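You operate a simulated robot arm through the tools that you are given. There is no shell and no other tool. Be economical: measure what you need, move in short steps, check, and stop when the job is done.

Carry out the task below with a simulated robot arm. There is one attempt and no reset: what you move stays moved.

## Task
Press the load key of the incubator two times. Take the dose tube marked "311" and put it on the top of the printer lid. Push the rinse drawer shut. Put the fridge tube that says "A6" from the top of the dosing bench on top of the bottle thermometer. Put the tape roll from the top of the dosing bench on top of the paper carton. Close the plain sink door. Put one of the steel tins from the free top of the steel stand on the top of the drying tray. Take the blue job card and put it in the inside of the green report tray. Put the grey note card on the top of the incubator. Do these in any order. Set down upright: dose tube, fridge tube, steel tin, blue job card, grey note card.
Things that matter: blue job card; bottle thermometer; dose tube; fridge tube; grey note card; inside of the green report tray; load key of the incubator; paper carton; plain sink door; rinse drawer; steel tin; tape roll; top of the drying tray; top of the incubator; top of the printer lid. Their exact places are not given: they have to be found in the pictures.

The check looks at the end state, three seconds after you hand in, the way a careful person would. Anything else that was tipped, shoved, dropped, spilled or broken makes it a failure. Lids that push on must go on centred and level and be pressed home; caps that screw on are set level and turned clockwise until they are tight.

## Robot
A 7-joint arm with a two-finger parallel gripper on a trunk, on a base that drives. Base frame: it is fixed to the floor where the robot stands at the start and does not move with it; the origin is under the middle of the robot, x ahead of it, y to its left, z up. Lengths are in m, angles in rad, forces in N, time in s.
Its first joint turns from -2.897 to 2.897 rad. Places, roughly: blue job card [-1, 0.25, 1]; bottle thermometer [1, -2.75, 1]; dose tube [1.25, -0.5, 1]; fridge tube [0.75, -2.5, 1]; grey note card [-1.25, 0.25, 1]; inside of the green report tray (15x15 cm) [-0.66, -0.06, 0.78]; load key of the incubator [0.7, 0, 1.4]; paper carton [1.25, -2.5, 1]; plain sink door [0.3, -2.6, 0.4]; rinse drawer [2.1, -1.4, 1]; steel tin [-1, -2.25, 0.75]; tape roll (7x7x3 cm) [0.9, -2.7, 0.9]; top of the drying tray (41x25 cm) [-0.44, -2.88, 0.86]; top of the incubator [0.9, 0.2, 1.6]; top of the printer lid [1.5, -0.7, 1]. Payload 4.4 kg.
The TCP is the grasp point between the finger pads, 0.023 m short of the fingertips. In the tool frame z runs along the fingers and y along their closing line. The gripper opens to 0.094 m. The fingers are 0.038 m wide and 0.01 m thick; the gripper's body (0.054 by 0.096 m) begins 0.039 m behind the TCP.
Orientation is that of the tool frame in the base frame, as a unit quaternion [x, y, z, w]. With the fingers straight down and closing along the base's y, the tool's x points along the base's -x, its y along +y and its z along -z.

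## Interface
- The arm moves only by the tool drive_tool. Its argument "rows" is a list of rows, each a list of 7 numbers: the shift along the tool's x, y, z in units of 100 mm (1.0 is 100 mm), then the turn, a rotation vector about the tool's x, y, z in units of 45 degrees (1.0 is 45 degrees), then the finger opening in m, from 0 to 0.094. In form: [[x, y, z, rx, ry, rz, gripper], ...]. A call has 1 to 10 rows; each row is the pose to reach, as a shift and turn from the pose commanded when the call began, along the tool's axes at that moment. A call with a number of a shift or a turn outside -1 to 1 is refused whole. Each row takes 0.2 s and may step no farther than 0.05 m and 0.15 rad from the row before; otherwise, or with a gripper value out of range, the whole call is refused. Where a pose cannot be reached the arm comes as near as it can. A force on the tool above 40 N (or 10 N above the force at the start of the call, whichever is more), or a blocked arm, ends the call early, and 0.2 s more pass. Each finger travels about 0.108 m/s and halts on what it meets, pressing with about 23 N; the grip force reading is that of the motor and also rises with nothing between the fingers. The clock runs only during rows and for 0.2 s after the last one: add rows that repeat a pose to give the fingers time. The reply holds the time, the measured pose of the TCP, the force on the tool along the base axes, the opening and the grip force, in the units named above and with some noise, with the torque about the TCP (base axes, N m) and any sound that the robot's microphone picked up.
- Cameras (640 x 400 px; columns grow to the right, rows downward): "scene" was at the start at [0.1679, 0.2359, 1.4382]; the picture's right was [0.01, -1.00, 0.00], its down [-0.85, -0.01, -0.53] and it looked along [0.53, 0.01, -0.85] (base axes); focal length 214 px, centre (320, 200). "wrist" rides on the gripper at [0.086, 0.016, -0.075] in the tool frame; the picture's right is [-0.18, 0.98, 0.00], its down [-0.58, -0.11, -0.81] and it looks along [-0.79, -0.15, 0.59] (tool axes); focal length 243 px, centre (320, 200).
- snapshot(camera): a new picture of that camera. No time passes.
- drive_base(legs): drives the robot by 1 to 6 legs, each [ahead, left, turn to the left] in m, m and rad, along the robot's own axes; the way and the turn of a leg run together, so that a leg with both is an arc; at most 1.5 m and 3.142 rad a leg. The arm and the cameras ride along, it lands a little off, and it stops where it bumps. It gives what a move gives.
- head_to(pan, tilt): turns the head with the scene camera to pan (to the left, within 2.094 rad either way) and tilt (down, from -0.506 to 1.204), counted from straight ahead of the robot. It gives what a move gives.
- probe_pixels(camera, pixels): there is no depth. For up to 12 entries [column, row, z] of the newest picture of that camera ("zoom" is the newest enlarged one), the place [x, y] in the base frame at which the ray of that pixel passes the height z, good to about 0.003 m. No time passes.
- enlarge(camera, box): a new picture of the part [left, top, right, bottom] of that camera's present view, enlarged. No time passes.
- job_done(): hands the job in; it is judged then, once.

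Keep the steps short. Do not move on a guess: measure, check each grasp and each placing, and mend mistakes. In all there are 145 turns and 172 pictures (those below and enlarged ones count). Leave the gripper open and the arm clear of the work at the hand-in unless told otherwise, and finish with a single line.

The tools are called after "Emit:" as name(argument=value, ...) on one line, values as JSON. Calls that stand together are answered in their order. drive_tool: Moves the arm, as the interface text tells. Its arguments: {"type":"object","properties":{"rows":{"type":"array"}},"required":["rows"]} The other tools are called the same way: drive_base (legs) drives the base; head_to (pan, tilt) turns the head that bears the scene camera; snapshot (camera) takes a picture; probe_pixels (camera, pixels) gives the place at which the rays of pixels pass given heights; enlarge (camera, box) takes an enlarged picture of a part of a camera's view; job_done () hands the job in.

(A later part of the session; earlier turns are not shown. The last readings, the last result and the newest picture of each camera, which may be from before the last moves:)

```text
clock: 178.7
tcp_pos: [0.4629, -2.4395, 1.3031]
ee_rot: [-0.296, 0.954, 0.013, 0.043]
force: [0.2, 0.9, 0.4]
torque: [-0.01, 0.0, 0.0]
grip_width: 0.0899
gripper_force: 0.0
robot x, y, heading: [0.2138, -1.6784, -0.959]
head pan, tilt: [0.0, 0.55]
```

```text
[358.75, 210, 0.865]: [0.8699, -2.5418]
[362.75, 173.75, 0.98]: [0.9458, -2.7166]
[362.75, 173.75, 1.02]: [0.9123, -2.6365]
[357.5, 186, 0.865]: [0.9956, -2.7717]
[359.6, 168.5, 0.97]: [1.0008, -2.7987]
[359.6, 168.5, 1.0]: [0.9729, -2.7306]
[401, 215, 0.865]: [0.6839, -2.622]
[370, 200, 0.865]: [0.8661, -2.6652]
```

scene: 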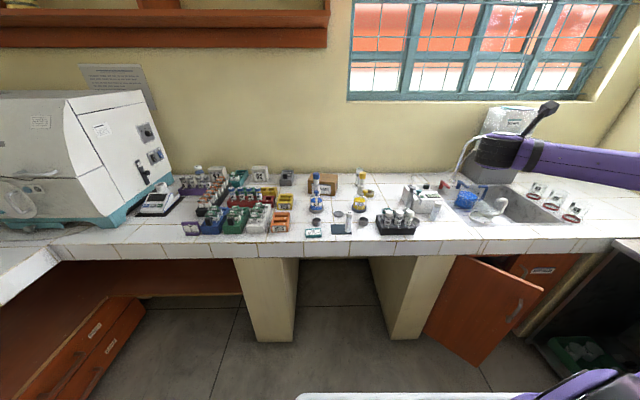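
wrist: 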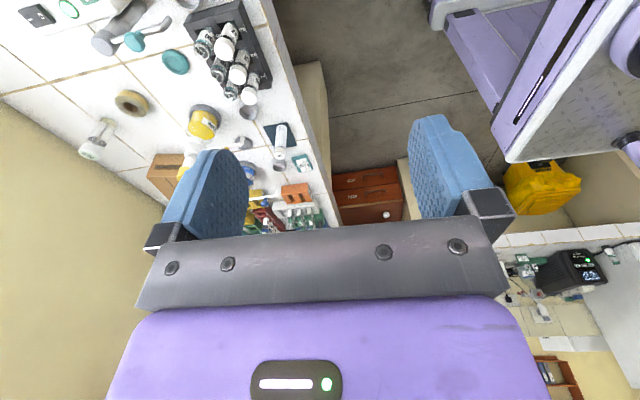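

Measure tape, thermometer and carton also from the wrist view.

Emit:
probe_pixels(camera="wrist", pixels=[[131, 103, 0.895], [131, 103, 0.87], [90, 150, 0.98], [90, 150, 0.95], [165, 172, 0.95], [165, 172, 0.92], [204, 122, 1.05], [150, 157, 0.94], [185, 190, 0.94]])

Emit:
drive_base(legs=[[0.35, 0, 0]])

Emit:
drive_tool(rows=[[0, 0, 0, 0, 0.06, 0, 0.09], [0, 0, 0, 0, 0.113, 0, 0.09]])

Emit:
snapshot(camera="wrist")

Emit:
snapshot(camera="scene")

```text
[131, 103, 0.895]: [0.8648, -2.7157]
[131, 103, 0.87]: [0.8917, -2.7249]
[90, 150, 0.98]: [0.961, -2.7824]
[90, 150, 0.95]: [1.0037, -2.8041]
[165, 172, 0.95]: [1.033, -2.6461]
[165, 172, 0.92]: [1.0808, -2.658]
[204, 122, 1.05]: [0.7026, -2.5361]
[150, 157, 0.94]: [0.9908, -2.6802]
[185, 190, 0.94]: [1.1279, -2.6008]
```

```text
clock: 181.0
tcp_pos: [0.6677, -2.7316, 1.3041]
ee_rot: [-0.295, 0.954, 0.013, 0.043]
force: [0.6, -0.5, -0.4]
torque: [-0.02, 0.01, -0.02]
grip_width: 0.0901
gripper_force: 0.1
robot x, y, heading: [0.4174, -1.9629, -0.958]
head pan, tilt: [0.0, 0.55]
```

```text
clock: 181.6
tcp_pos: [0.6672, -2.7319, 1.3042]
ee_rot: [-0.296, 0.955, -0.001, -0.001]
force: [0.7, -0.6, 0.6]
torque: [0.03, 0.0, -0.05]
grip_width: 0.0899
gripper_force: 0.0
robot x, y, heading: [0.4186, -1.9682, -0.959]
head pan, tilt: [0.0, 0.55]
```

```text
76 pictures are left
```

wrist: 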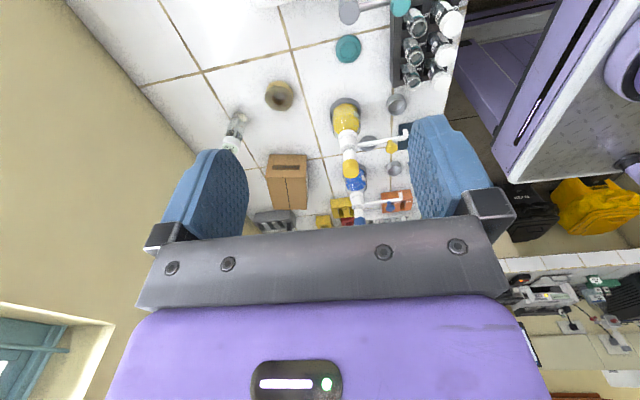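

```text
75 pictures are left
```

scene: 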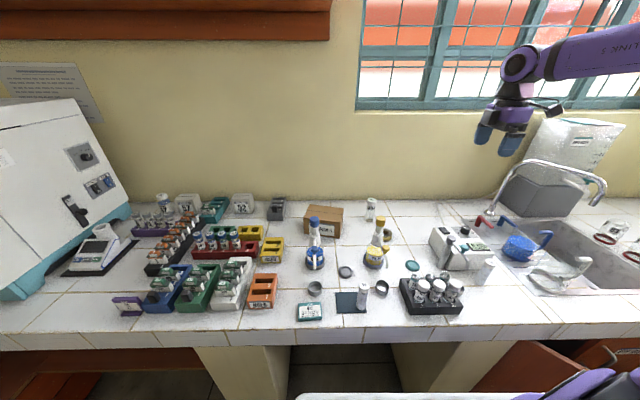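

Tool is now truly vertical. Triangulate tape, thermometer, carton top, A6 from both pictures.

Emit:
probe_pixels(camera="wrist", pixels=[[279, 93, 0.895], [279, 93, 0.88], [231, 143, 0.98], [231, 143, 0.95], [287, 157, 0.95], [287, 157, 0.92], [268, 154, 0.94], [306, 154, 0.94], [270, 178, 0.94], [308, 178, 0.94], [346, 108, 1.05]])

Emit:
enlarge(camera="scene", box=[290, 180, 530, 330])

```text
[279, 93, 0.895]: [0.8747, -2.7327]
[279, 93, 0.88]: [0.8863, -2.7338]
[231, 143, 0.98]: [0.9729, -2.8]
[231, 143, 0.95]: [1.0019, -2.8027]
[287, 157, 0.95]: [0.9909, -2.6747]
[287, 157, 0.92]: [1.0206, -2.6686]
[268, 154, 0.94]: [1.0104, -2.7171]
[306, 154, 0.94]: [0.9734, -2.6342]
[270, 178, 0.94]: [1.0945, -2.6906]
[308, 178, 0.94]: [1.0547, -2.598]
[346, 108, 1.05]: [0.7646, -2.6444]
```

```text
2.67 times, centred on (410, 255) of scene
```

zoom: 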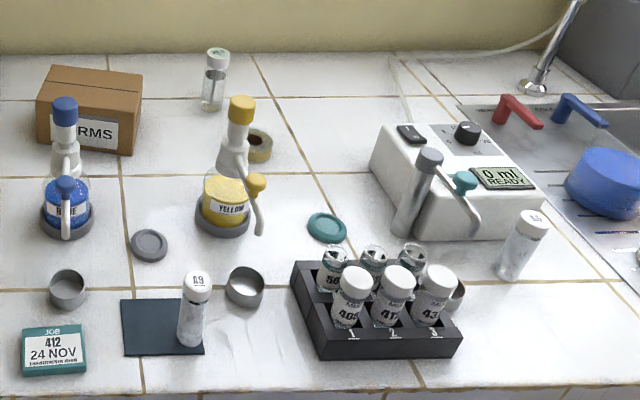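

Emit:
probe_pixels(camera="zoom", pixels=[[258, 142, 0.895], [258, 142, 0.88], [216, 53, 0.98], [216, 53, 0.95], [37, 100, 0.94], [52, 67, 0.94], [143, 75, 0.94], [133, 115, 0.94], [37, 100, 0.97], [508, 272, 0.865], [533, 217, 0.94], [533, 217, 0.97]])

```text
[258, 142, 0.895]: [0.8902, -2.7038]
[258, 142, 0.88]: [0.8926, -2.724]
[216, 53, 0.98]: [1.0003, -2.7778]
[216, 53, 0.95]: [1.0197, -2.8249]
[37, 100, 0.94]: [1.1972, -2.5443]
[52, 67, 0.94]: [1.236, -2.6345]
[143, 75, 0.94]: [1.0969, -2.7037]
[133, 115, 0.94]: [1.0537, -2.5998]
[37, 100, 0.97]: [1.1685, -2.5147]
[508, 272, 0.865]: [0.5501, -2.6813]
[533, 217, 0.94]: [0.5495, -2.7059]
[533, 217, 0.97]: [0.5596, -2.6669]
```

Tape centre (0.889, −2.729), carton top centre (1.145, −2.62, 0.94). The yellow pump is 1.05 tall, so I come from the right: shift base right 0.2 m, then move above the tape.

Emit:
drive_base(legs=[[0.02, -0.2, 0]])

```text
clock: 183.2
tcp_pos: [0.5132, -2.8636, 1.3034]
ee_rot: [-0.295, 0.955, 0.001, -0.001]
force: [0.7, 0.1, -0.1]
torque: [-0.02, 0.01, -0.02]
grip_width: 0.0899
gripper_force: 0.0
robot x, y, heading: [0.2676, -2.1009, -0.963]
head pan, tilt: [0.0, 0.55]
```

Emit:
drive_tool(rows=[[-0.33, -0.08, 0, 0, 0, 0, 0.09], [-0.66, -0.17, 0, 0, 0, 0, 0.09], [-0.965, -0.2525, 0, 0, 0, 0, 0.09]])

Emit:
drive_tool(rows=[[-0.33, -0.08, 0, 0, 0, 0, 0.09], [-0.66, -0.17, 0, 0, 0, 0, 0.09], [-0.965, -0.2525, 0, 0, 0, 0, 0.09]])

Emit:
drive_tool(rows=[[-0.33, -0.08, 0, 0, 0, 0, 0.09], [-0.66, -0.17, 0, 0, 0, 0, 0.09], [-0.965, -0.2525, 0, 0, 0, 0, 0.09]])

Emit:
drive_tool(rows=[[-0.33, -0.08, 0, 0, 0, 0, 0.09], [-0.66, -0.17, 0, 0, 0, 0, 0.09], [-0.965, -0.2525, 0, 0, 0, 0, 0.09]])

Emit:
drive_tool(rows=[[0, 0, 0.33, 0, 0, 0, 0.09], [0, 0, 0.67, 0, 0, 0, 0.09], [0, 0, 1, 0, 0, 0, 0.09]])

Emit:
drive_tool(rows=[[0, 0, 0.33, 0, 0, 0, 0.09], [0, 0, 0.67, 0, 0, 0, 0.09], [0, 0, 1, 0, 0, 0, 0.09]])

Emit:
snapshot(camera="wrist")

Emit:
enlarge(camera="scene", box=[210, 100, 450, 300])

```text
clock: 184.0
tcp_pos: [0.6065, -2.832, 1.3042]
ee_rot: [-0.294, 0.956, -0.001, 0.0]
force: [-1.5, -0.4, 0.2]
torque: [-0.01, -0.06, -0.01]
grip_width: 0.0901
gripper_force: 0.1
robot x, y, heading: [0.2659, -2.0979, -0.955]
head pan, tilt: [0.0, 0.55]
```

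```text
clock: 184.8
tcp_pos: [0.7012, -2.7993, 1.3027]
ee_rot: [-0.294, 0.956, 0.0, 0.0]
force: [-0.3, -0.2, 1.2]
torque: [-0.01, -0.02, 0.0]
grip_width: 0.0902
gripper_force: 0.1
robot x, y, heading: [0.2678, -2.0973, -0.96]
head pan, tilt: [0.0, 0.55]
```

```text
clock: 185.6
tcp_pos: [0.795, -2.7647, 1.3038]
ee_rot: [-0.294, 0.956, 0.0, 0.0]
force: [-0.4, 0.3, -0.4]
torque: [-0.02, -0.04, -0.04]
grip_width: 0.0897
gripper_force: 0.1
robot x, y, heading: [0.2661, -2.0988, -0.963]
head pan, tilt: [0.0, 0.55]
```

```text
clock: 186.4
tcp_pos: [0.8898, -2.7332, 1.3024]
ee_rot: [-0.294, 0.956, -0.001, -0.001]
force: [-1.0, -0.7, -0.4]
torque: [0.03, -0.06, 0.0]
grip_width: 0.0897
gripper_force: 0.0
robot x, y, heading: [0.2674, -2.1003, -0.954]
head pan, tilt: [0.0, 0.55]
```

```text
clock: 187.2
tcp_pos: [0.8897, -2.7319, 1.2022]
ee_rot: [-0.294, 0.956, -0.001, 0.0]
force: [-0.2, -0.1, 0.3]
torque: [-0.01, 0.02, 0.03]
grip_width: 0.09
gripper_force: 0.1
robot x, y, heading: [0.2688, -2.0978, -0.964]
head pan, tilt: [0.0, 0.55]
```

```text
clock: 188.0
tcp_pos: [0.8904, -2.7295, 1.1042]
ee_rot: [-0.295, 0.956, -0.001, -0.001]
force: [1.3, 1.3, 0.9]
torque: [-0.05, -0.04, -0.01]
grip_width: 0.0901
gripper_force: 0.0
robot x, y, heading: [0.2669, -2.0985, -0.962]
head pan, tilt: [0.0, 0.55]
```

```text
73 pictures are left
```

wrist: 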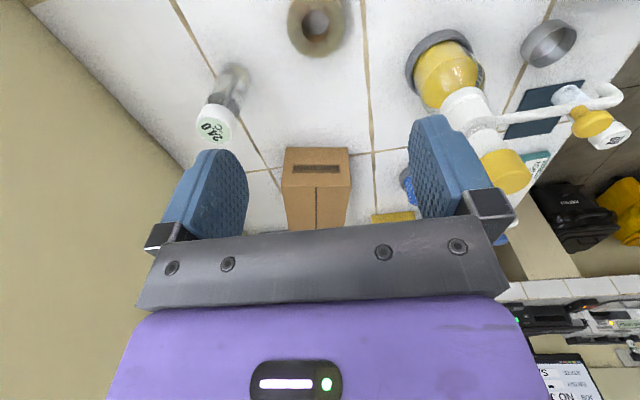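

```text
2.00 times, centred on (330, 200) of scene
```

zoom: 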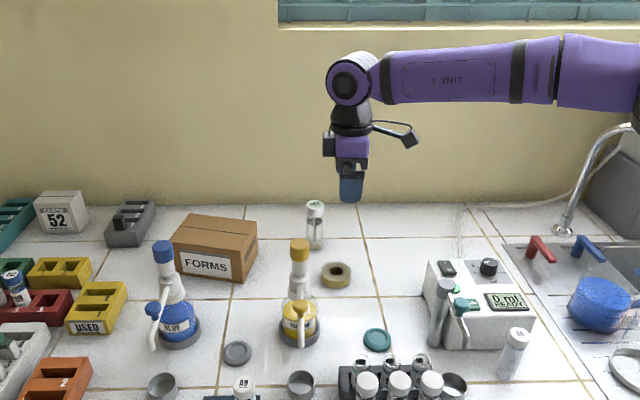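

Verify tape centre again from this closer view.

Emit:
probe_pixels(camera="wrist", pixels=[[317, 22, 0.895], [317, 22, 0.89], [214, 124, 0.97], [214, 124, 0.98], [284, 185, 0.94], [350, 185, 0.94], [318, 168, 0.94]])

Emit:
drive_tool(rows=[[0, 0, 0.33, 0, 0, 0, 0.09], [0, 0, 0.67, 0, 0, 0, 0.09], [0, 0, 1, 0, 0, 0, 0.09]])

Emit:
snapshot(camera="wrist")

```text
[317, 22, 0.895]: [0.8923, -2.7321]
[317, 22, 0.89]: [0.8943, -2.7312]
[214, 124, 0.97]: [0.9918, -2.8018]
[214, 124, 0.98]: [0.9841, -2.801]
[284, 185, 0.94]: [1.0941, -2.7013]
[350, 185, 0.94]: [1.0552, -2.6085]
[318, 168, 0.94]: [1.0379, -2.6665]
```

```text
clock: 188.8
tcp_pos: [0.8903, -2.7313, 1.0064]
ee_rot: [-0.295, 0.956, -0.001, 0.001]
force: [0.3, 0.3, -0.5]
torque: [-0.02, -0.01, -0.02]
grip_width: 0.0899
gripper_force: 0.0
robot x, y, heading: [0.2692, -2.0967, -0.955]
head pan, tilt: [0.0, 0.55]
```

```text
71 pictures are left
```

wrist: 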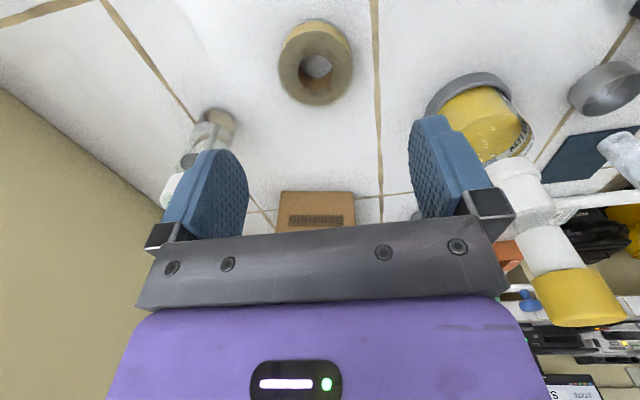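

Check pump clearance, then descend.

Emit:
probe_pixels(camera="wrist", pixels=[[535, 280, 1.05], [535, 280, 1.02], [520, 170, 1.0], [520, 170, 0.97], [316, 63, 0.895]])

Emit:
drive_tool(rows=[[0, 0, 0.25, 0, 0, 0, 0.092], [0, 0, 0.5, 0, 0, 0, 0.092], [0, 0, 0.75, 0, 0, 0, 0.092], [0, 0, 0.9, 0, 0, 0, 0.092]])

Emit:
snapshot(camera="wrist")

```text
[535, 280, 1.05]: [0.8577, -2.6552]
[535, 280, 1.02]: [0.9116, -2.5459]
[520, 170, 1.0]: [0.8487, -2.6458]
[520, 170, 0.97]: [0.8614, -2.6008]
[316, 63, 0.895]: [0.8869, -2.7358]
```

```text
clock: 189.8
tcp_pos: [0.8892, -2.7294, 0.9134]
ee_rot: [-0.295, 0.955, 0.0, 0.0]
force: [-0.1, -0.8, 0.1]
torque: [-0.02, -0.01, 0.01]
grip_width: 0.0922
gripper_force: 0.0
robot x, y, heading: [0.2663, -2.0974, -0.958]
head pan, tilt: [0.0, 0.55]
```

```text
70 pictures are left
```

wrist: 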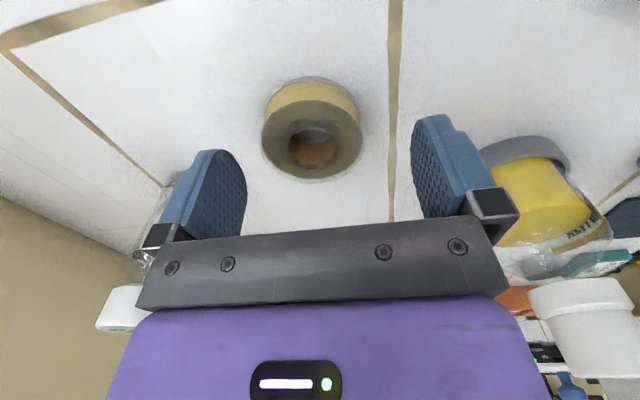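

Down 2.1 cm, then close and lift.

Emit:
drive_tool(rows=[[0, 0, 0.12, 0, 0, 0, 0.092], [0, 0, 0.21, 0, 0, 0, 0.092], [0, 0, 0.21, 0, 0, 0, 0.07], [0, 0, 0.21, 0, 0, 0, 0.05], [0, 0, 0.21, 0, 0, 0, 0.05], [0, 0, 0.21, 0, 0, 0, 0.05]])

Emit:
drive_tool(rows=[[0, 0, -0.25, 0, 0, 0, 0.05], [0, 0, -0.5, 0, 0, 0, 0.05], [0, 0, -0.75, 0, 0, 0, 0.05], [0, 0, -1, 0, 0, 0, 0.05]])

Emit:
drive_tool(rows=[[0, 0, -0.33, 0, 0, 0, 0.05], [0, 0, -0.67, 0, 0, 0, 0.05], [0, 0, -1, 0, 0, 0, 0.05]])

Emit:
drive_tool(rows=[[0, 0, -0.33, 0, 0, 0, 0.05], [0, 0, -0.67, 0, 0, 0, 0.05], [0, 0, -1, 0, 0, 0, 0.05]])

Emit:
snapshot(camera="wrist")

```text
clock: 191.2
tcp_pos: [0.8877, -2.73, 0.8928]
ee_rot: [-0.295, 0.955, 0.0, -0.001]
force: [-0.6, 0.2, -0.2]
torque: [0.0, 0.01, 0.01]
grip_width: 0.0621
gripper_force: 23.6
robot x, y, heading: [0.2647, -2.0971, -0.957]
head pan, tilt: [0.0, 0.55]
```

```text
clock: 192.2
tcp_pos: [0.8889, -2.7302, 0.9908]
ee_rot: [-0.295, 0.956, 0.0, -0.002]
force: [-0.2, -1.0, 0.3]
torque: [0.04, 0.01, -0.01]
grip_width: 0.0623
gripper_force: 23.5
robot x, y, heading: [0.2663, -2.0968, -0.965]
head pan, tilt: [0.0, 0.55]
```

```text
clock: 193.0
tcp_pos: [0.8899, -2.7307, 1.0919]
ee_rot: [-0.294, 0.956, 0.0, -0.001]
force: [0.8, 0.0, -0.6]
torque: [0.01, -0.01, -0.01]
grip_width: 0.0623
gripper_force: 23.2
robot x, y, heading: [0.2671, -2.0971, -0.963]
head pan, tilt: [0.0, 0.55]
```

```text
clock: 193.8
tcp_pos: [0.8878, -2.7323, 1.1934]
ee_rot: [-0.294, 0.956, 0.0, 0.0]
force: [-0.9, -1.0, -0.9]
torque: [0.0, 0.02, 0.03]
grip_width: 0.0625
gripper_force: 22.8
robot x, y, heading: [0.2643, -2.1013, -0.959]
head pan, tilt: [0.0, 0.55]
```

```text
69 pictures are left
```

wrist: 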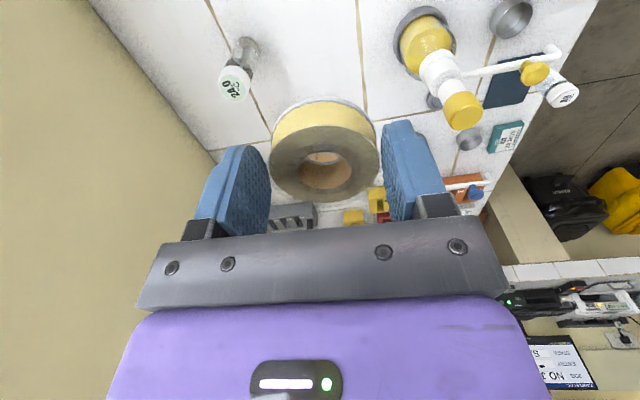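

Tape held. Drive the base 0.3 m left, bringing it over the carton.

Emit:
drive_base(legs=[[0.0, 0.3, 0]])

Emit:
snapshot(camera="scene")

```text
clock: 195.8
tcp_pos: [1.1282, -2.5653, 1.1931]
ee_rot: [-0.292, 0.957, 0.0, 0.0]
force: [0.0, -0.2, -0.2]
torque: [-0.02, 0.03, 0.02]
grip_width: 0.0623
gripper_force: 23.2
robot x, y, heading: [0.5097, -1.9293, -0.971]
head pan, tilt: [0.0, 0.55]
```

```text
68 pictures are left
```

scene: 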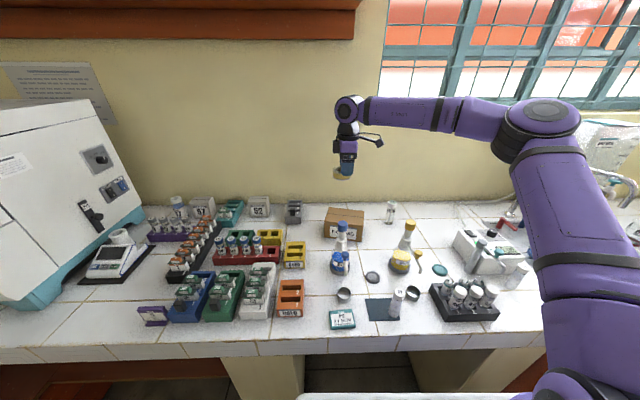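

Emit:
probe_pixels(camera="scene", pixels=[[344, 216, 0.94], [333, 207, 0.94], [365, 210, 0.94], [358, 226, 0.94], [325, 221, 0.94]])

Emit:
drive_tool(rows=[[0, -0.2, 0.3, 0, 0, 0, 0.05], [0.1, -0.4, 0.6, 0, 0, 0, 0.05], [0.19, -0.53, 0.9, 0, 0, 0, 0.05], [0.19, -0.53, 1, 0, 0, 0, 0.05]])

Emit:
enlarge(camera="scene", box=[290, 130, 450, 250])

Emit:
snapshot(camera="wrist")

```text
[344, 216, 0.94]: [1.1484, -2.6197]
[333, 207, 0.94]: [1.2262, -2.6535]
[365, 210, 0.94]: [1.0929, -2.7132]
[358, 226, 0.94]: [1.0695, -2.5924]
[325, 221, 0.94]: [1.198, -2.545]
```

```text
clock: 196.8
tcp_pos: [1.1431, -2.6199, 1.0937]
ee_rot: [-0.291, 0.957, 0.0, 0.0]
force: [0.2, 0.5, -0.8]
torque: [-0.04, 0.01, 0.0]
grip_width: 0.0622
gripper_force: 22.6
robot x, y, heading: [0.5112, -1.926, -0.965]
head pan, tilt: [0.0, 0.55]
```

```text
3.33 times, centred on (370, 190) of scene
```

zoom: 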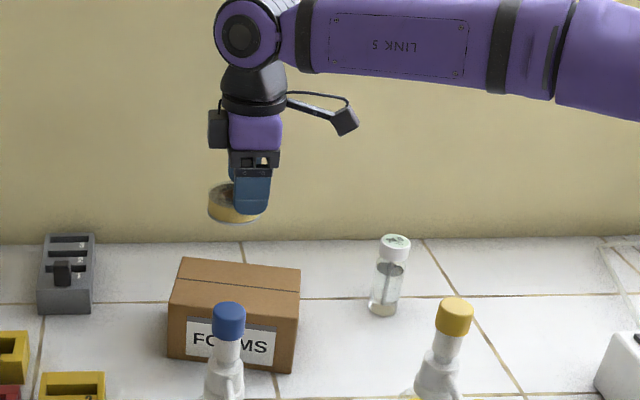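

```text
66 pictures are left
```

wrist: 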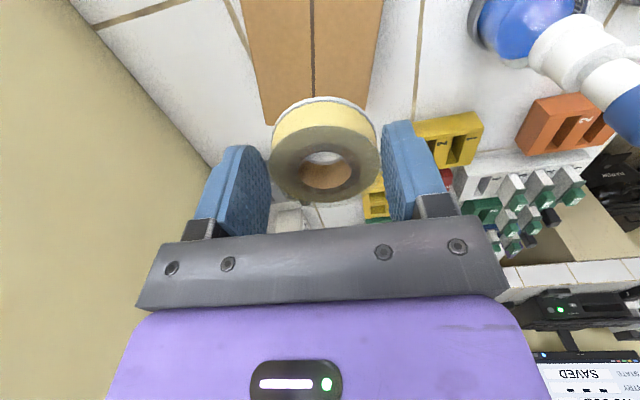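

Aligned over the carton. Lower to just above and then slowly onto it.

Emit:
drive_tool(rows=[[0, 0, 0.3, 0, 0, 0, 0.05], [0, 0, 0.6, 0, 0, 0, 0.05], [0, 0, 0.9, 0, 0, 0, 0.05], [0, 0, 1, 0, 0, 0, 0.05]])

Emit:
drive_tool(rows=[[0, 0, 0.06, 0, 0, 0, 0.05], [0, 0, 0.12, 0, 0, 0, 0.05], [0, 0, 0.18, 0, 0, 0, 0.05], [0, 0, 0.22, 0, 0, 0, 0.05], [0, 0, 0.26, 0, 0, 0, 0.05]])

Emit:
enlarge(camera="scene", box=[290, 150, 450, 250])

```text
clock: 197.8
tcp_pos: [1.142, -2.6205, 0.9906]
ee_rot: [-0.291, 0.957, -0.001, -0.001]
force: [0.1, 0.2, -0.5]
torque: [0.02, 0.01, 0.0]
grip_width: 0.0622
gripper_force: 23.4
robot x, y, heading: [0.5139, -1.9243, -0.97]
head pan, tilt: [0.0, 0.55]
```

```text
clock: 199.2
tcp_pos: [1.1442, -2.6204, 0.9708]
ee_rot: [-0.291, 0.957, -0.002, 0.002]
force: [-1.0, 0.9, 11.2]
torque: [0.3, 0.11, 0.03]
grip_width: 0.0621
gripper_force: 23.4
robot x, y, heading: [0.5141, -1.9211, -0.965]
head pan, tilt: [0.0, 0.55]
stopped in row 5: the force on the tool passed its limit at 41 N (the readings are from after the stop); the commanded pose is now the measured one
```

```text
4.00 times, centred on (370, 200) of scene
```

zoom: 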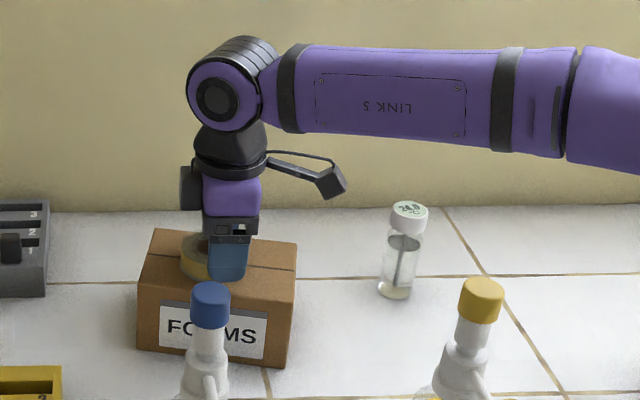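

Contact with the carton. Open and rise.

Emit:
drive_tool(rows=[[0, 0, 0, 0, 0, 0, 0.065], [0, 0, 0, 0, 0, 0, 0.085], [0, 0, 0, 0, 0, 0, 0.09], [0, 0, -0.3, 0, 0, 0, 0.09], [0, 0, -0.6, 0, 0, 0, 0.09], [0, 0, -1, 0, 0, 0, 0.09]])

Emit:
drive_tool(rows=[[0, 0, -0.33, 0, 0, 0, 0.09], [0, 0, -0.67, 0, 0, 0, 0.09], [0, 0, -1, 0, 0, 0, 0.09]])

Emit:
drive_tool(rows=[[0, 0, -0.33, 0, 0, 0, 0.09], [0, 0, -0.67, 0, 0, 0, 0.09], [0, 0, -1, 0, 0, 0, 0.09]])

Emit:
enlarge(camera="scene", box=[300, 180, 540, 330])

```text
clock: 200.6
tcp_pos: [1.1424, -2.6227, 1.0706]
ee_rot: [-0.29, 0.957, -0.001, 0.002]
force: [0.1, 0.2, -0.8]
torque: [0.01, 0.02, 0.01]
grip_width: 0.09
gripper_force: 0.1
robot x, y, heading: [0.5126, -1.9263, -0.969]
head pan, tilt: [0.0, 0.55]
```

```text
clock: 201.4
tcp_pos: [1.144, -2.6192, 1.1703]
ee_rot: [-0.291, 0.957, -0.002, 0.001]
force: [0.3, -0.4, 0.0]
torque: [0.02, 0.0, 0.01]
grip_width: 0.0901
gripper_force: 0.1
robot x, y, heading: [0.514, -1.9292, -0.968]
head pan, tilt: [0.0, 0.55]
```

```text
clock: 202.2
tcp_pos: [1.1439, -2.6202, 1.269]
ee_rot: [-0.289, 0.957, -0.002, 0.001]
force: [0.4, -0.2, -1.0]
torque: [0.02, 0.03, 0.01]
grip_width: 0.0898
gripper_force: 0.0
robot x, y, heading: [0.5154, -1.9303, -0.97]
head pan, tilt: [0.0, 0.55]
```

```text
2.67 times, centred on (420, 255) of scene
```

zoom: 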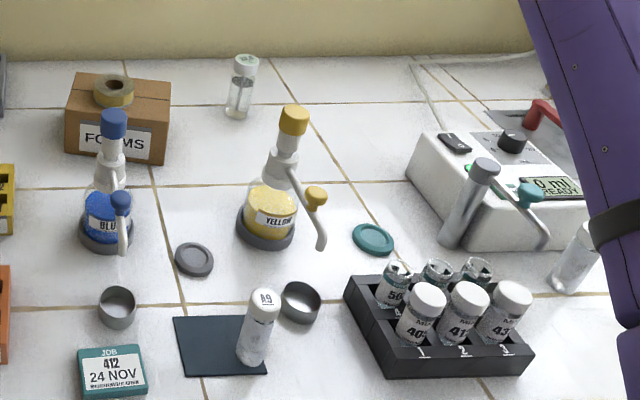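

Tape sits on the carton. Now A6: measure its position and the bench front edge.

Emit:
probe_pixels(camera="scene", pixels=[[320, 344, 0.865], [150, 347, 0.865], [520, 335, 0.865], [391, 204, 0.965], [391, 204, 0.98]])

Emit:
drive_base(legs=[[-0.05, -0.35, 0]])

Emit:
snapshot(camera="scene")

Emit:
snapshot(camera="wrist")

```text
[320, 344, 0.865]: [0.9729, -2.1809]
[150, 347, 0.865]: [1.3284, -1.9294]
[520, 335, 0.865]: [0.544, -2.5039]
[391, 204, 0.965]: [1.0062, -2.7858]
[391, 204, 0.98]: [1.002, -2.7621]
```

```text
clock: 204.4
tcp_pos: [0.8264, -2.7783, 1.2703]
ee_rot: [-0.288, 0.958, -0.001, 0.001]
force: [0.7, -0.6, 0.8]
torque: [-0.01, 0.01, 0.02]
grip_width: 0.09
gripper_force: 0.0
robot x, y, heading: [0.1998, -2.0782, -0.977]
head pan, tilt: [0.0, 0.55]
```

```text
63 pictures are left
```

scene: 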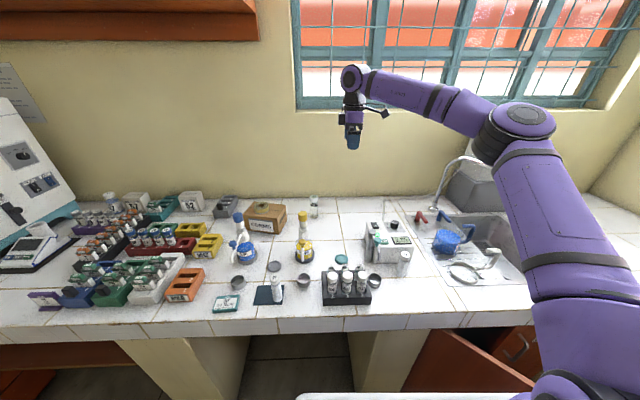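

```text
62 pictures are left
```

wrist: 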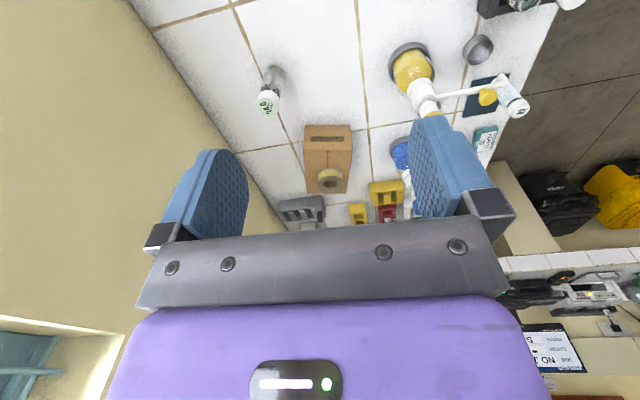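

Move above A6 (around (0.548,−2.69)), then yaw the tool 90° so that it closes sideways and tilt it 20° outward for reach.

Emit:
drive_tool(rows=[[0.21, 0.25, 0, 0, 0, 0, 0.08], [0.42, 0.5, 0, 0, 0, 0, 0.08], [0.61, 0.757, 0, 0, 0, 0, 0.08]])

Emit:
drive_tool(rows=[[0.21, 0.25, 0, 0, 0, 0, 0.08], [0.42, 0.5, 0, 0, 0, 0, 0.08], [0.61, 0.757, 0, 0, 0, 0, 0.08]])

Emit:
drive_tool(rows=[[0, 0, 0, 0, 0, 0.15, 0.08], [0, 0, 0, 0, 0, 0.3, 0.08], [0, 0, 0, 0, 0, 0.45, 0.08], [0, 0, 0, 0, 0, 0.6, 0.08], [0, 0, 0, 0, 0, 0.75, 0.08], [0, 0, 0, 0, 0, 0.9, 0.08], [0, 0, 0, 0, 0, 1, 0.08]])

Emit:
drive_tool(rows=[[0, 0, 0, 0, 0, 0.15, 0.08], [0, 0, 0, 0, 0, 0.3, 0.08], [0, 0, 0, 0, 0, 0.45, 0.08], [0, 0, 0, 0, 0, 0.6, 0.08], [0, 0, 0, 0, 0, 0.75, 0.08], [0, 0, 0, 0, 0, 0.9, 0.08], [0, 0, 0, 0, 0, 1, 0.08]])

Emit:
snapshot(camera="wrist")

```text
clock: 205.2
tcp_pos: [0.7338, -2.7493, 1.2682]
ee_rot: [-0.288, 0.958, -0.002, 0.0]
force: [0.7, 0.1, 0.0]
torque: [0.04, 0.04, -0.01]
grip_width: 0.08
gripper_force: 0.0
robot x, y, heading: [0.1977, -2.082, -0.973]
head pan, tilt: [0.0, 0.55]
```

```text
clock: 206.1
tcp_pos: [0.639, -2.719, 1.2703]
ee_rot: [-0.289, 0.957, -0.002, 0.002]
force: [0.5, -0.1, -1.6]
torque: [0.01, 0.04, 0.02]
grip_width: 0.08
gripper_force: 0.1
robot x, y, heading: [0.1973, -2.0818, -0.97]
head pan, tilt: [0.0, 0.55]
```

```text
clock: 207.7
tcp_pos: [0.6389, -2.7194, 1.2692]
ee_rot: [0.102, 0.995, -0.001, 0.002]
force: [-0.4, -0.6, 0.1]
torque: [-0.01, -0.03, -0.01]
grip_width: 0.0801
gripper_force: 0.1
robot x, y, heading: [0.1975, -2.0804, -0.978]
head pan, tilt: [0.0, 0.55]
```

```text
clock: 209.2
tcp_pos: [0.6264, -2.7361, 1.268]
ee_rot: [0.238, 0.971, -0.002, 0.001]
force: [0.3, 0.5, 0.3]
torque: [0.0, 0.01, -0.02]
grip_width: 0.0802
gripper_force: 0.0
out of reach, approached as far as the arm can: row 3, 4, 5, 6, 7
robot x, y, heading: [0.1997, -2.082, -0.977]
head pan, tilt: [0.0, 0.55]
```

```text
61 pictures are left
```

wrist: 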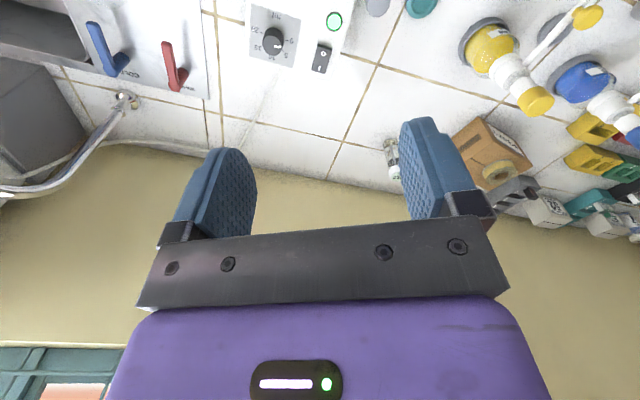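

Wrist limit: that yaw is not available. Undo it, go back to the horizontal forward pose and pitch it 45° down instead.

Emit:
drive_tool(rows=[[0, 0, 0, 0, 0, -0.15, 0.08], [0, 0, 0, 0, 0, -0.3, 0.08], [0, 0, 0, 0, 0, -0.45, 0.08], [0, 0, 0, 0, 0, -0.6, 0.08], [0, 0, 0, 0, 0, -0.75, 0.08], [0, 0, 0, 0, 0, -0.9, 0.08], [0, 0, 0, 0, 0, -1, 0.08]])

Emit:
drive_tool(rows=[[0, 0, 0, 0, 0, -0.13, 0.08], [0, 0, 0, 0, 0, -0.26, 0.08], [0, 0, 0, 0, 0, -0.38, 0.08]])

Emit:
drive_tool(rows=[[0, 0, 0, 0.077, 0.077, -0.077, 0.08], [0, 0, 0, 0.154, 0.154, -0.154, 0.08], [0, 0, 0, 0.231, 0.231, -0.231, 0.08], [0, 0, 0, 0.308, 0.308, -0.308, 0.08], [0, 0, 0, 0.385, 0.385, -0.385, 0.08], [0, 0, 0, 0.462, 0.462, -0.462, 0.08], [0, 0, 0, 0.539, 0.539, -0.539, 0.08], [0, 0, 0, 0.616, 0.616, -0.616, 0.08], [0, 0, 0, 0.693, 0.693, -0.693, 0.08], [0, 0, 0, 0.77, 0.77, -0.77, 0.08]])

Emit:
drive_tool(rows=[[0, 0, 0, 0.077, 0.077, -0.077, 0.08], [0, 0, 0, 0.154, 0.154, -0.154, 0.08], [0, 0, 0, 0.231, 0.231, -0.231, 0.08], [0, 0, 0, 0.308, 0.308, -0.308, 0.08], [0, 0, 0, 0.385, 0.385, -0.385, 0.08], [0, 0, 0, 0.462, 0.462, -0.462, 0.08], [0, 0, 0, 0.539, 0.539, -0.539, 0.08], [0, 0, 0, 0.616, 0.616, -0.616, 0.08], [0, 0, 0, 0.693, 0.693, -0.693, 0.08], [0, 0, 0, 0.77, 0.77, -0.77, 0.08]])

Emit:
drive_tool(rows=[[0, 0, -0.1, 0, -0.15, 0, 0.08], [0, 0, -0.2, 0, -0.3, 0, 0.08], [0, 0, -0.3, 0, -0.45, 0, 0.08], [0, 0, -0.4, 0, -0.6, 0, 0.08], [0, 0, -0.5, 0, -0.75, 0, 0.08], [0, 0, -0.6, 0, -0.9, 0, 0.08], [0, 0, -0.7, 0, -1, 0, 0.08]])

Emit:
snapshot(camera="wrist")

Emit:
enlarge(camera="scene", box=[300, 180, 500, 305])

```text
clock: 210.8
tcp_pos: [0.6267, -2.7355, 1.2701]
ee_rot: [-0.152, 0.988, -0.003, 0.0]
force: [0.5, 0.8, -0.7]
torque: [0.01, 0.02, 0.03]
grip_width: 0.0801
gripper_force: 0.0
robot x, y, heading: [0.2016, -2.0809, -0.972]
head pan, tilt: [0.0, 0.55]
```

```text
clock: 211.7
tcp_pos: [0.6277, -2.7354, 1.2693]
ee_rot: [-0.298, 0.955, -0.003, 0.0]
force: [-0.7, 0.6, -0.6]
torque: [0.01, 0.0, -0.01]
grip_width: 0.0803
gripper_force: 0.2
robot x, y, heading: [0.1975, -2.083, -0.974]
head pan, tilt: [0.0, 0.55]
```

```text
clock: 213.8
tcp_pos: [0.6272, -2.7371, 1.2687]
ee_rot: [-0.532, 0.74, -0.364, -0.191]
force: [-0.6, 0.3, 0.0]
torque: [0.0, 0.03, 0.02]
grip_width: 0.0802
gripper_force: 0.1
robot x, y, heading: [0.1973, -2.0822, -0.978]
head pan, tilt: [0.0, 0.55]
```

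```text
clock: 216.1
tcp_pos: [0.6272, -2.7351, 1.2697]
ee_rot: [0.625, -0.326, 0.628, 0.33]
force: [0.4, 0.8, 0.2]
torque: [0.01, 0.0, -0.04]
grip_width: 0.0798
gripper_force: 0.0
robot x, y, heading: [0.1984, -2.0817, -0.973]
head pan, tilt: [0.0, 0.55]
```

```text
clock: 217.7
tcp_pos: [0.5876, -2.6791, 1.2709]
ee_rot: [0.817, -0.428, 0.341, 0.179]
force: [0.0, -0.2, -0.3]
torque: [-0.03, -0.01, 0.0]
grip_width: 0.08
gripper_force: 0.1
robot x, y, heading: [0.1977, -2.0827, -0.977]
head pan, tilt: [0.0, 0.55]
```

```text
60 pictures are left
```

wrist: 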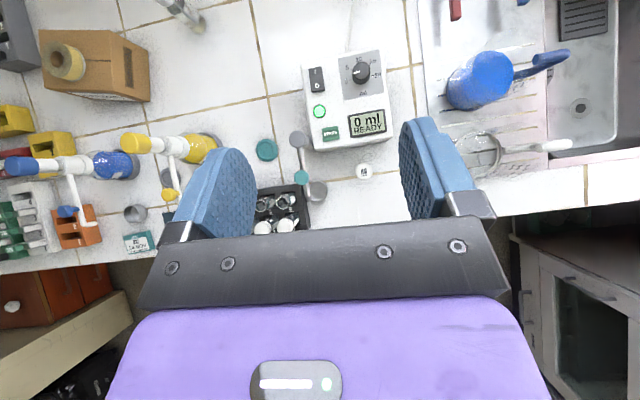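

```text
3.20 times, centred on (400, 242) of scene
```

zoom: 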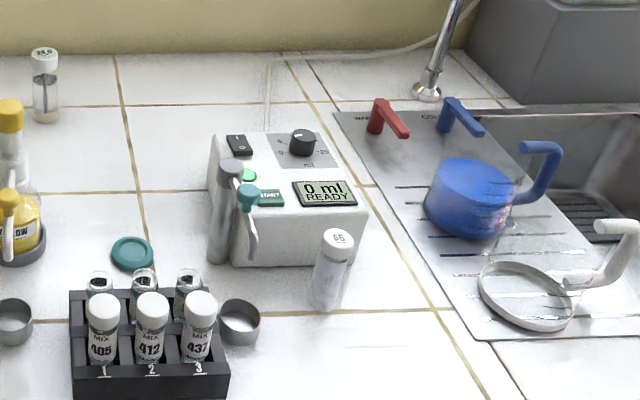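

Good view: A6's cap at wrist (365,171). Triangulate.

Emit:
probe_pixels(camera="wrist", pixels=[[365, 171, 0.93], [365, 171, 0.95], [365, 171, 0.97], [355, 180, 0.865], [197, 27, 0.965]])

Emit:
probe_pixels(camera="zoom", pixels=[[338, 238, 0.93], [338, 238, 0.95], [338, 238, 0.97], [324, 302, 0.865], [43, 53, 0.965], [300, 263, 0.865], [368, 185, 0.95]])

```text
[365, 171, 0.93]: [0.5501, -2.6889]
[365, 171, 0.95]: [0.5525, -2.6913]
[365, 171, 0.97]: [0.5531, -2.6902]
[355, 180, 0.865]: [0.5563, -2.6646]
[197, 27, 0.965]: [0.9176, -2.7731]
```

```text
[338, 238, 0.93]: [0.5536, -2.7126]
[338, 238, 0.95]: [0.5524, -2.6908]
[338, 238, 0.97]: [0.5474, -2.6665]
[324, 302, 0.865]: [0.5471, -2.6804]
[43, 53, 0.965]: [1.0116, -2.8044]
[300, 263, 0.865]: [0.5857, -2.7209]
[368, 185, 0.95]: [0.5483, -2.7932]
```

A6 axis at (0.5525,−2.691), top 0.950. Descend vertically with the fingers on both sides of it.

Emit:
drive_tool(rows=[[-0.28, 0.12, 0.27, 0, 0, 0, 0.075], [-0.57, 0.24, 0.53, 0, 0, 0, 0.075], [-0.853, 0.355, 0.797, 0, 0, 0, 0.075]])

Emit:
drive_tool(rows=[[-0.28, 0, 0.27, 0, 0, 0, 0.075], [-0.57, 0, 0.53, 0, 0, 0, 0.075], [-0.853, 0, 0.797, 0, 0, 0, 0.075]])

Emit:
snapshot(camera="wrist")

```text
clock: 218.7
tcp_pos: [0.673, -2.571, 1.1573]
ee_rot: [0.872, -0.301, 0.364, 0.127]
force: [-0.1, 0.2, -0.4]
torque: [-0.02, 0.03, 0.04]
grip_width: 0.0749
gripper_force: 0.1
out of reach, approached as far as the arm can: row 2
robot x, y, heading: [0.1963, -2.0847, -0.974]
head pan, tilt: [0.0, 0.55]
stopped in row 3: the arm was blocked; the commanded pose is now the measured one
```

```text
clock: 219.4
tcp_pos: [0.6714, -2.5678, 1.0408]
ee_rot: [0.871, -0.3, 0.367, 0.127]
force: [0.3, 0.1, 0.8]
torque: [-0.01, -0.05, 0.01]
grip_width: 0.0749
gripper_force: 0.2
robot x, y, heading: [0.1968, -2.0824, -0.977]
head pan, tilt: [0.0, 0.55]
```

```text
58 pictures are left
```

wrist: 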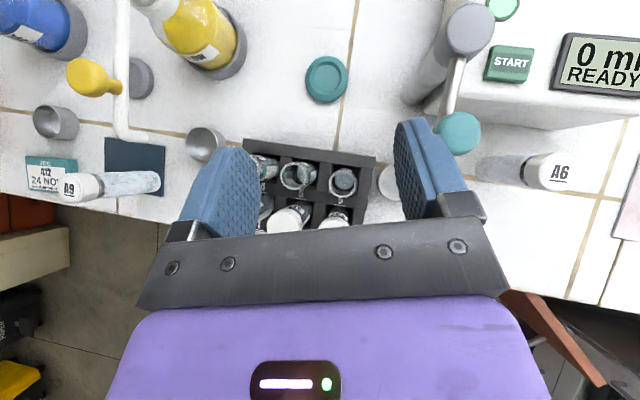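

The arm got blocked and slid left (nothing touched). The spot is too close in for this pitch. Raise, drive back 0.2 m and restore the yaw.

Emit:
drive_tool(rows=[[0.24, 0, -0.23, 0, 0, 0, 0.075], [0.48, 0, -0.46, 0, 0, 0, 0.075], [0.716, 0, -0.697, 0, 0, 0, 0.075]])

Emit:
drive_base(legs=[[-0.2, 0, 0]])

Emit:
drive_tool(rows=[[0, 0, 0, -0.09, 0, 0.088, 0.075], [0, 0, 0, -0.18, 0, 0.176, 0.075], [0, 0, 0, -0.27, 0, 0.263, 0.075]])

Emit:
snapshot(camera="wrist")

Emit:
snapshot(camera="scene")

```text
clock: 220.2
tcp_pos: [0.6703, -2.5714, 1.1402]
ee_rot: [0.872, -0.299, 0.366, 0.127]
force: [0.6, -0.6, -0.6]
torque: [0.01, 0.02, 0.0]
grip_width: 0.0751
gripper_force: 0.0
robot x, y, heading: [0.1995, -2.0844, -0.979]
head pan, tilt: [0.0, 0.55]
```

```text
clock: 221.9
tcp_pos: [0.5577, -2.4004, 1.1398]
ee_rot: [0.873, -0.298, 0.366, 0.126]
force: [-0.4, 0.2, -0.4]
torque: [-0.02, -0.01, -0.02]
grip_width: 0.0752
gripper_force: 0.1
robot x, y, heading: [0.087, -1.9159, -0.97]
head pan, tilt: [0.0, 0.55]
```

```text
clock: 222.7
tcp_pos: [0.5573, -2.4028, 1.1395]
ee_rot: [0.819, -0.424, 0.342, 0.18]
force: [-0.7, -0.5, -0.1]
torque: [-0.01, -0.02, 0.01]
grip_width: 0.075
gripper_force: 0.0
robot x, y, heading: [0.0852, -1.9172, -0.972]
head pan, tilt: [0.0, 0.55]
```

```text
57 pictures are left
```

wrist: 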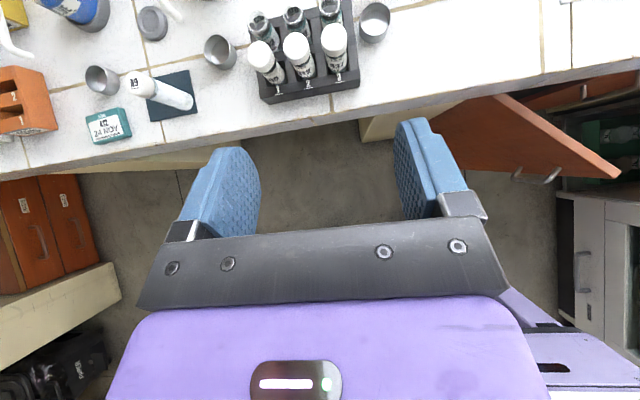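

```text
56 pictures are left
```

scene: 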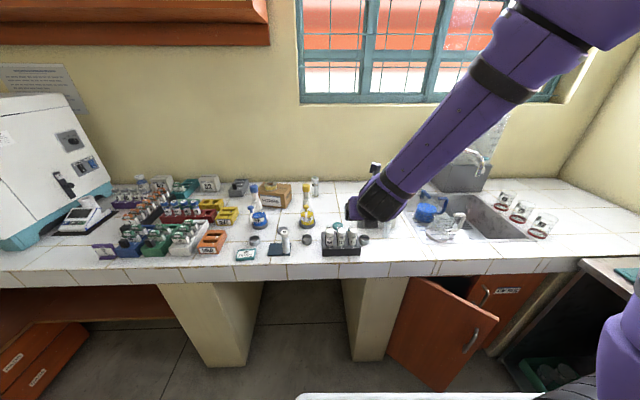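

Emit:
drive_tool(rows=[[0.27, 0.28, 0.27, 0, 0, 0, 0.075], [0.54, 0.56, 0.55, 0, 0, 0, 0.075], [0.82, 0.84, 0.83, 0, 0, 0, 0.075]])

Emit:
drive_tool(rows=[[0.27, 0.28, 0.27, 0, 0, 0, 0.075], [0.54, 0.56, 0.55, 0, 0, 0, 0.075], [0.82, 0.84, 0.83, 0, 0, 0, 0.075]])

Emit:
snapshot(camera="wrist")

```text
clock: 223.5
tcp_pos: [0.5557, -2.5446, 1.1422]
ee_rot: [0.82, -0.423, 0.343, 0.178]
force: [-0.7, 1.4, 0.3]
torque: [0.02, 0.02, -0.02]
grip_width: 0.0751
gripper_force: 0.0
robot x, y, heading: [0.0819, -1.9164, -0.973]
head pan, tilt: [0.0, 0.55]
```

```text
clock: 224.3
tcp_pos: [0.5548, -2.6871, 1.1426]
ee_rot: [0.819, -0.424, 0.343, 0.18]
force: [0.4, 0.6, 1.0]
torque: [-0.01, 0.02, -0.01]
grip_width: 0.0748
gripper_force: 0.1
robot x, y, heading: [0.0852, -1.9125, -0.974]
head pan, tilt: [0.0, 0.55]
```

```text
55 pictures are left
```

wrist: 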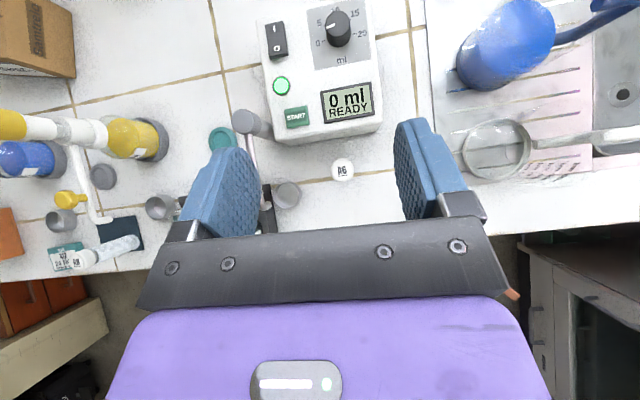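

Centered. Descend in two halves.

Emit:
probe_pixels(camera="wrist", pixels=[[342, 168, 0.95], [342, 168, 0.93]])

Emit:
drive_tool(rows=[[-0.26, 0, 0.26, 0, 0, 0, 0.075], [-0.52, 0.02, 0.52, 0, 0, 0, 0.075], [-0.785, 0.04, 0.785, 0, 0, 0, 0.075]])

Emit:
snapshot(camera="wrist")

```text
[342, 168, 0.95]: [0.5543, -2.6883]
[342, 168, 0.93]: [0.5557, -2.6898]
```

```text
clock: 225.1
tcp_pos: [0.5521, -2.6921, 1.0328]
ee_rot: [0.819, -0.422, 0.344, 0.179]
force: [-0.7, 0.7, 1.2]
torque: [0.01, 0.02, -0.04]
grip_width: 0.0751
gripper_force: 0.1
robot x, y, heading: [0.0872, -1.912, -0.967]
head pan, tilt: [0.0, 0.55]
```

```text
54 pictures are left
```

wrist: 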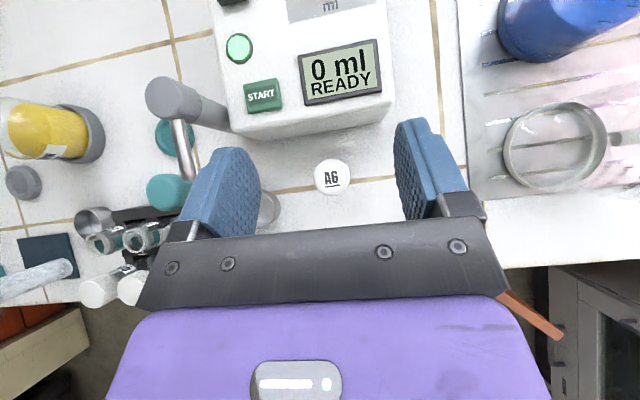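

Emit:
drive_tool(rows=[[-0.2, 0, 0.2, 0, 0, 0, 0.06], [-0.4, 0, 0.4, 0, 0, 0, 0.06], [-0.6, 0, 0.6, 0, 0, 0, 0.06], [-0.79, 0, 0.79, 0, 0, 0, 0.06]])

Emit:
snapshot(camera="wrist")

```text
clock: 226.1
tcp_pos: [0.5525, -2.6939, 0.9203]
ee_rot: [0.818, -0.424, 0.343, 0.181]
force: [-0.4, -0.8, 0.8]
torque: [0.0, -0.01, -0.01]
grip_width: 0.0599
gripper_force: 0.0
robot x, y, heading: [0.0866, -1.9131, -0.979]
head pan, tilt: [0.0, 0.55]
```

```text
53 pictures are left
```

wrist: 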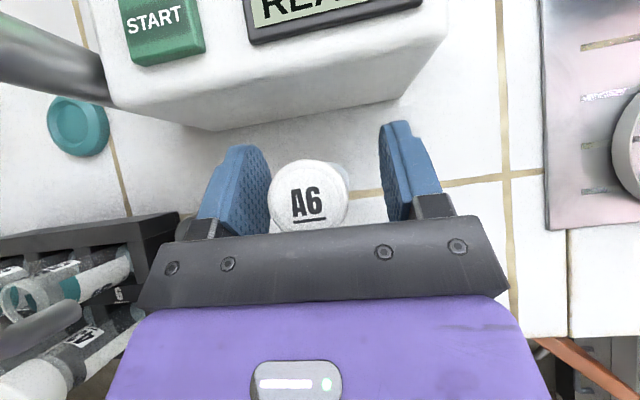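

Shift 0.6 cm left to centre, close, and lift 10 cm.

Emit:
drive_tool(rows=[[0, -0.06, 0, 0, 0, 0, 0.06], [0, -0.06, 0, 0, 0, 0, 0.04], [0, -0.06, 0, 0, 0, 0, 0.02], [0, -0.06, 0, 0, 0, 0, 0.02], [0, -0.06, 0, 0, 0, 0, 0.02]])

Emit:
drive_tool(rows=[[0.2, 0, -0.2, 0, 0, 0, 0.02], [0.4, 0, -0.4, 0, 0, 0, 0.02], [0.6, 0, -0.6, 0, 0, 0, 0.02], [0.71, 0, -0.7, 0, 0, 0, 0.02]])

Emit:
drive_tool(rows=[[0.25, 0, -0.25, 0, 0, 0, 0.02], [0.5, 0, -0.5, 0, 0, 0, 0.02], [0.71, 0, -0.7, 0, 0, 0, 0.02], [0.85, 0, -0.84, 0, 0, 0, 0.02]])

Emit:
snapshot(camera="wrist")

```text
clock: 227.3
tcp_pos: [0.5582, -2.6897, 0.9204]
ee_rot: [0.82, -0.423, 0.343, 0.179]
force: [0.1, 0.3, -0.4]
torque: [-0.02, -0.04, 0.02]
grip_width: 0.0288
gripper_force: 23.0
robot x, y, heading: [0.085, -1.9157, -0.973]
head pan, tilt: [0.0, 0.55]
```

```text
clock: 228.3
tcp_pos: [0.5576, -2.6889, 1.0188]
ee_rot: [0.819, -0.424, 0.343, 0.18]
force: [-0.3, 0.3, -1.7]
torque: [0.0, 0.03, 0.0]
grip_width: 0.0287
gripper_force: 23.2
robot x, y, heading: [0.0832, -1.9162, -0.97]
head pan, tilt: [0.0, 0.55]
```

```text
clock: 229.3
tcp_pos: [0.5552, -2.6903, 1.1394]
ee_rot: [0.819, -0.424, 0.342, 0.18]
force: [0.1, -0.8, -0.7]
torque: [-0.02, -0.05, 0.01]
grip_width: 0.0281
gripper_force: 23.1
robot x, y, heading: [0.0833, -1.9163, -0.974]
head pan, tilt: [0.0, 0.55]
```

```text
52 pictures are left
```

wrist: 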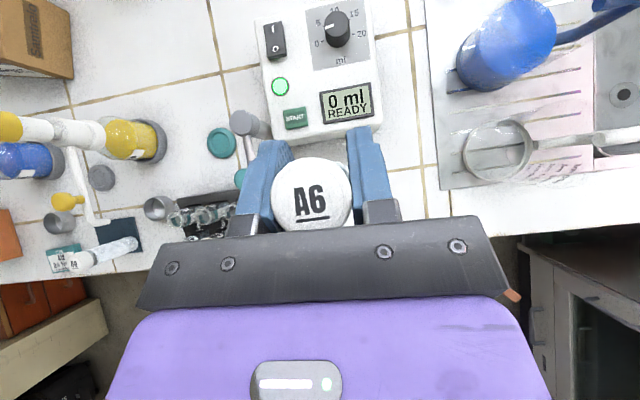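

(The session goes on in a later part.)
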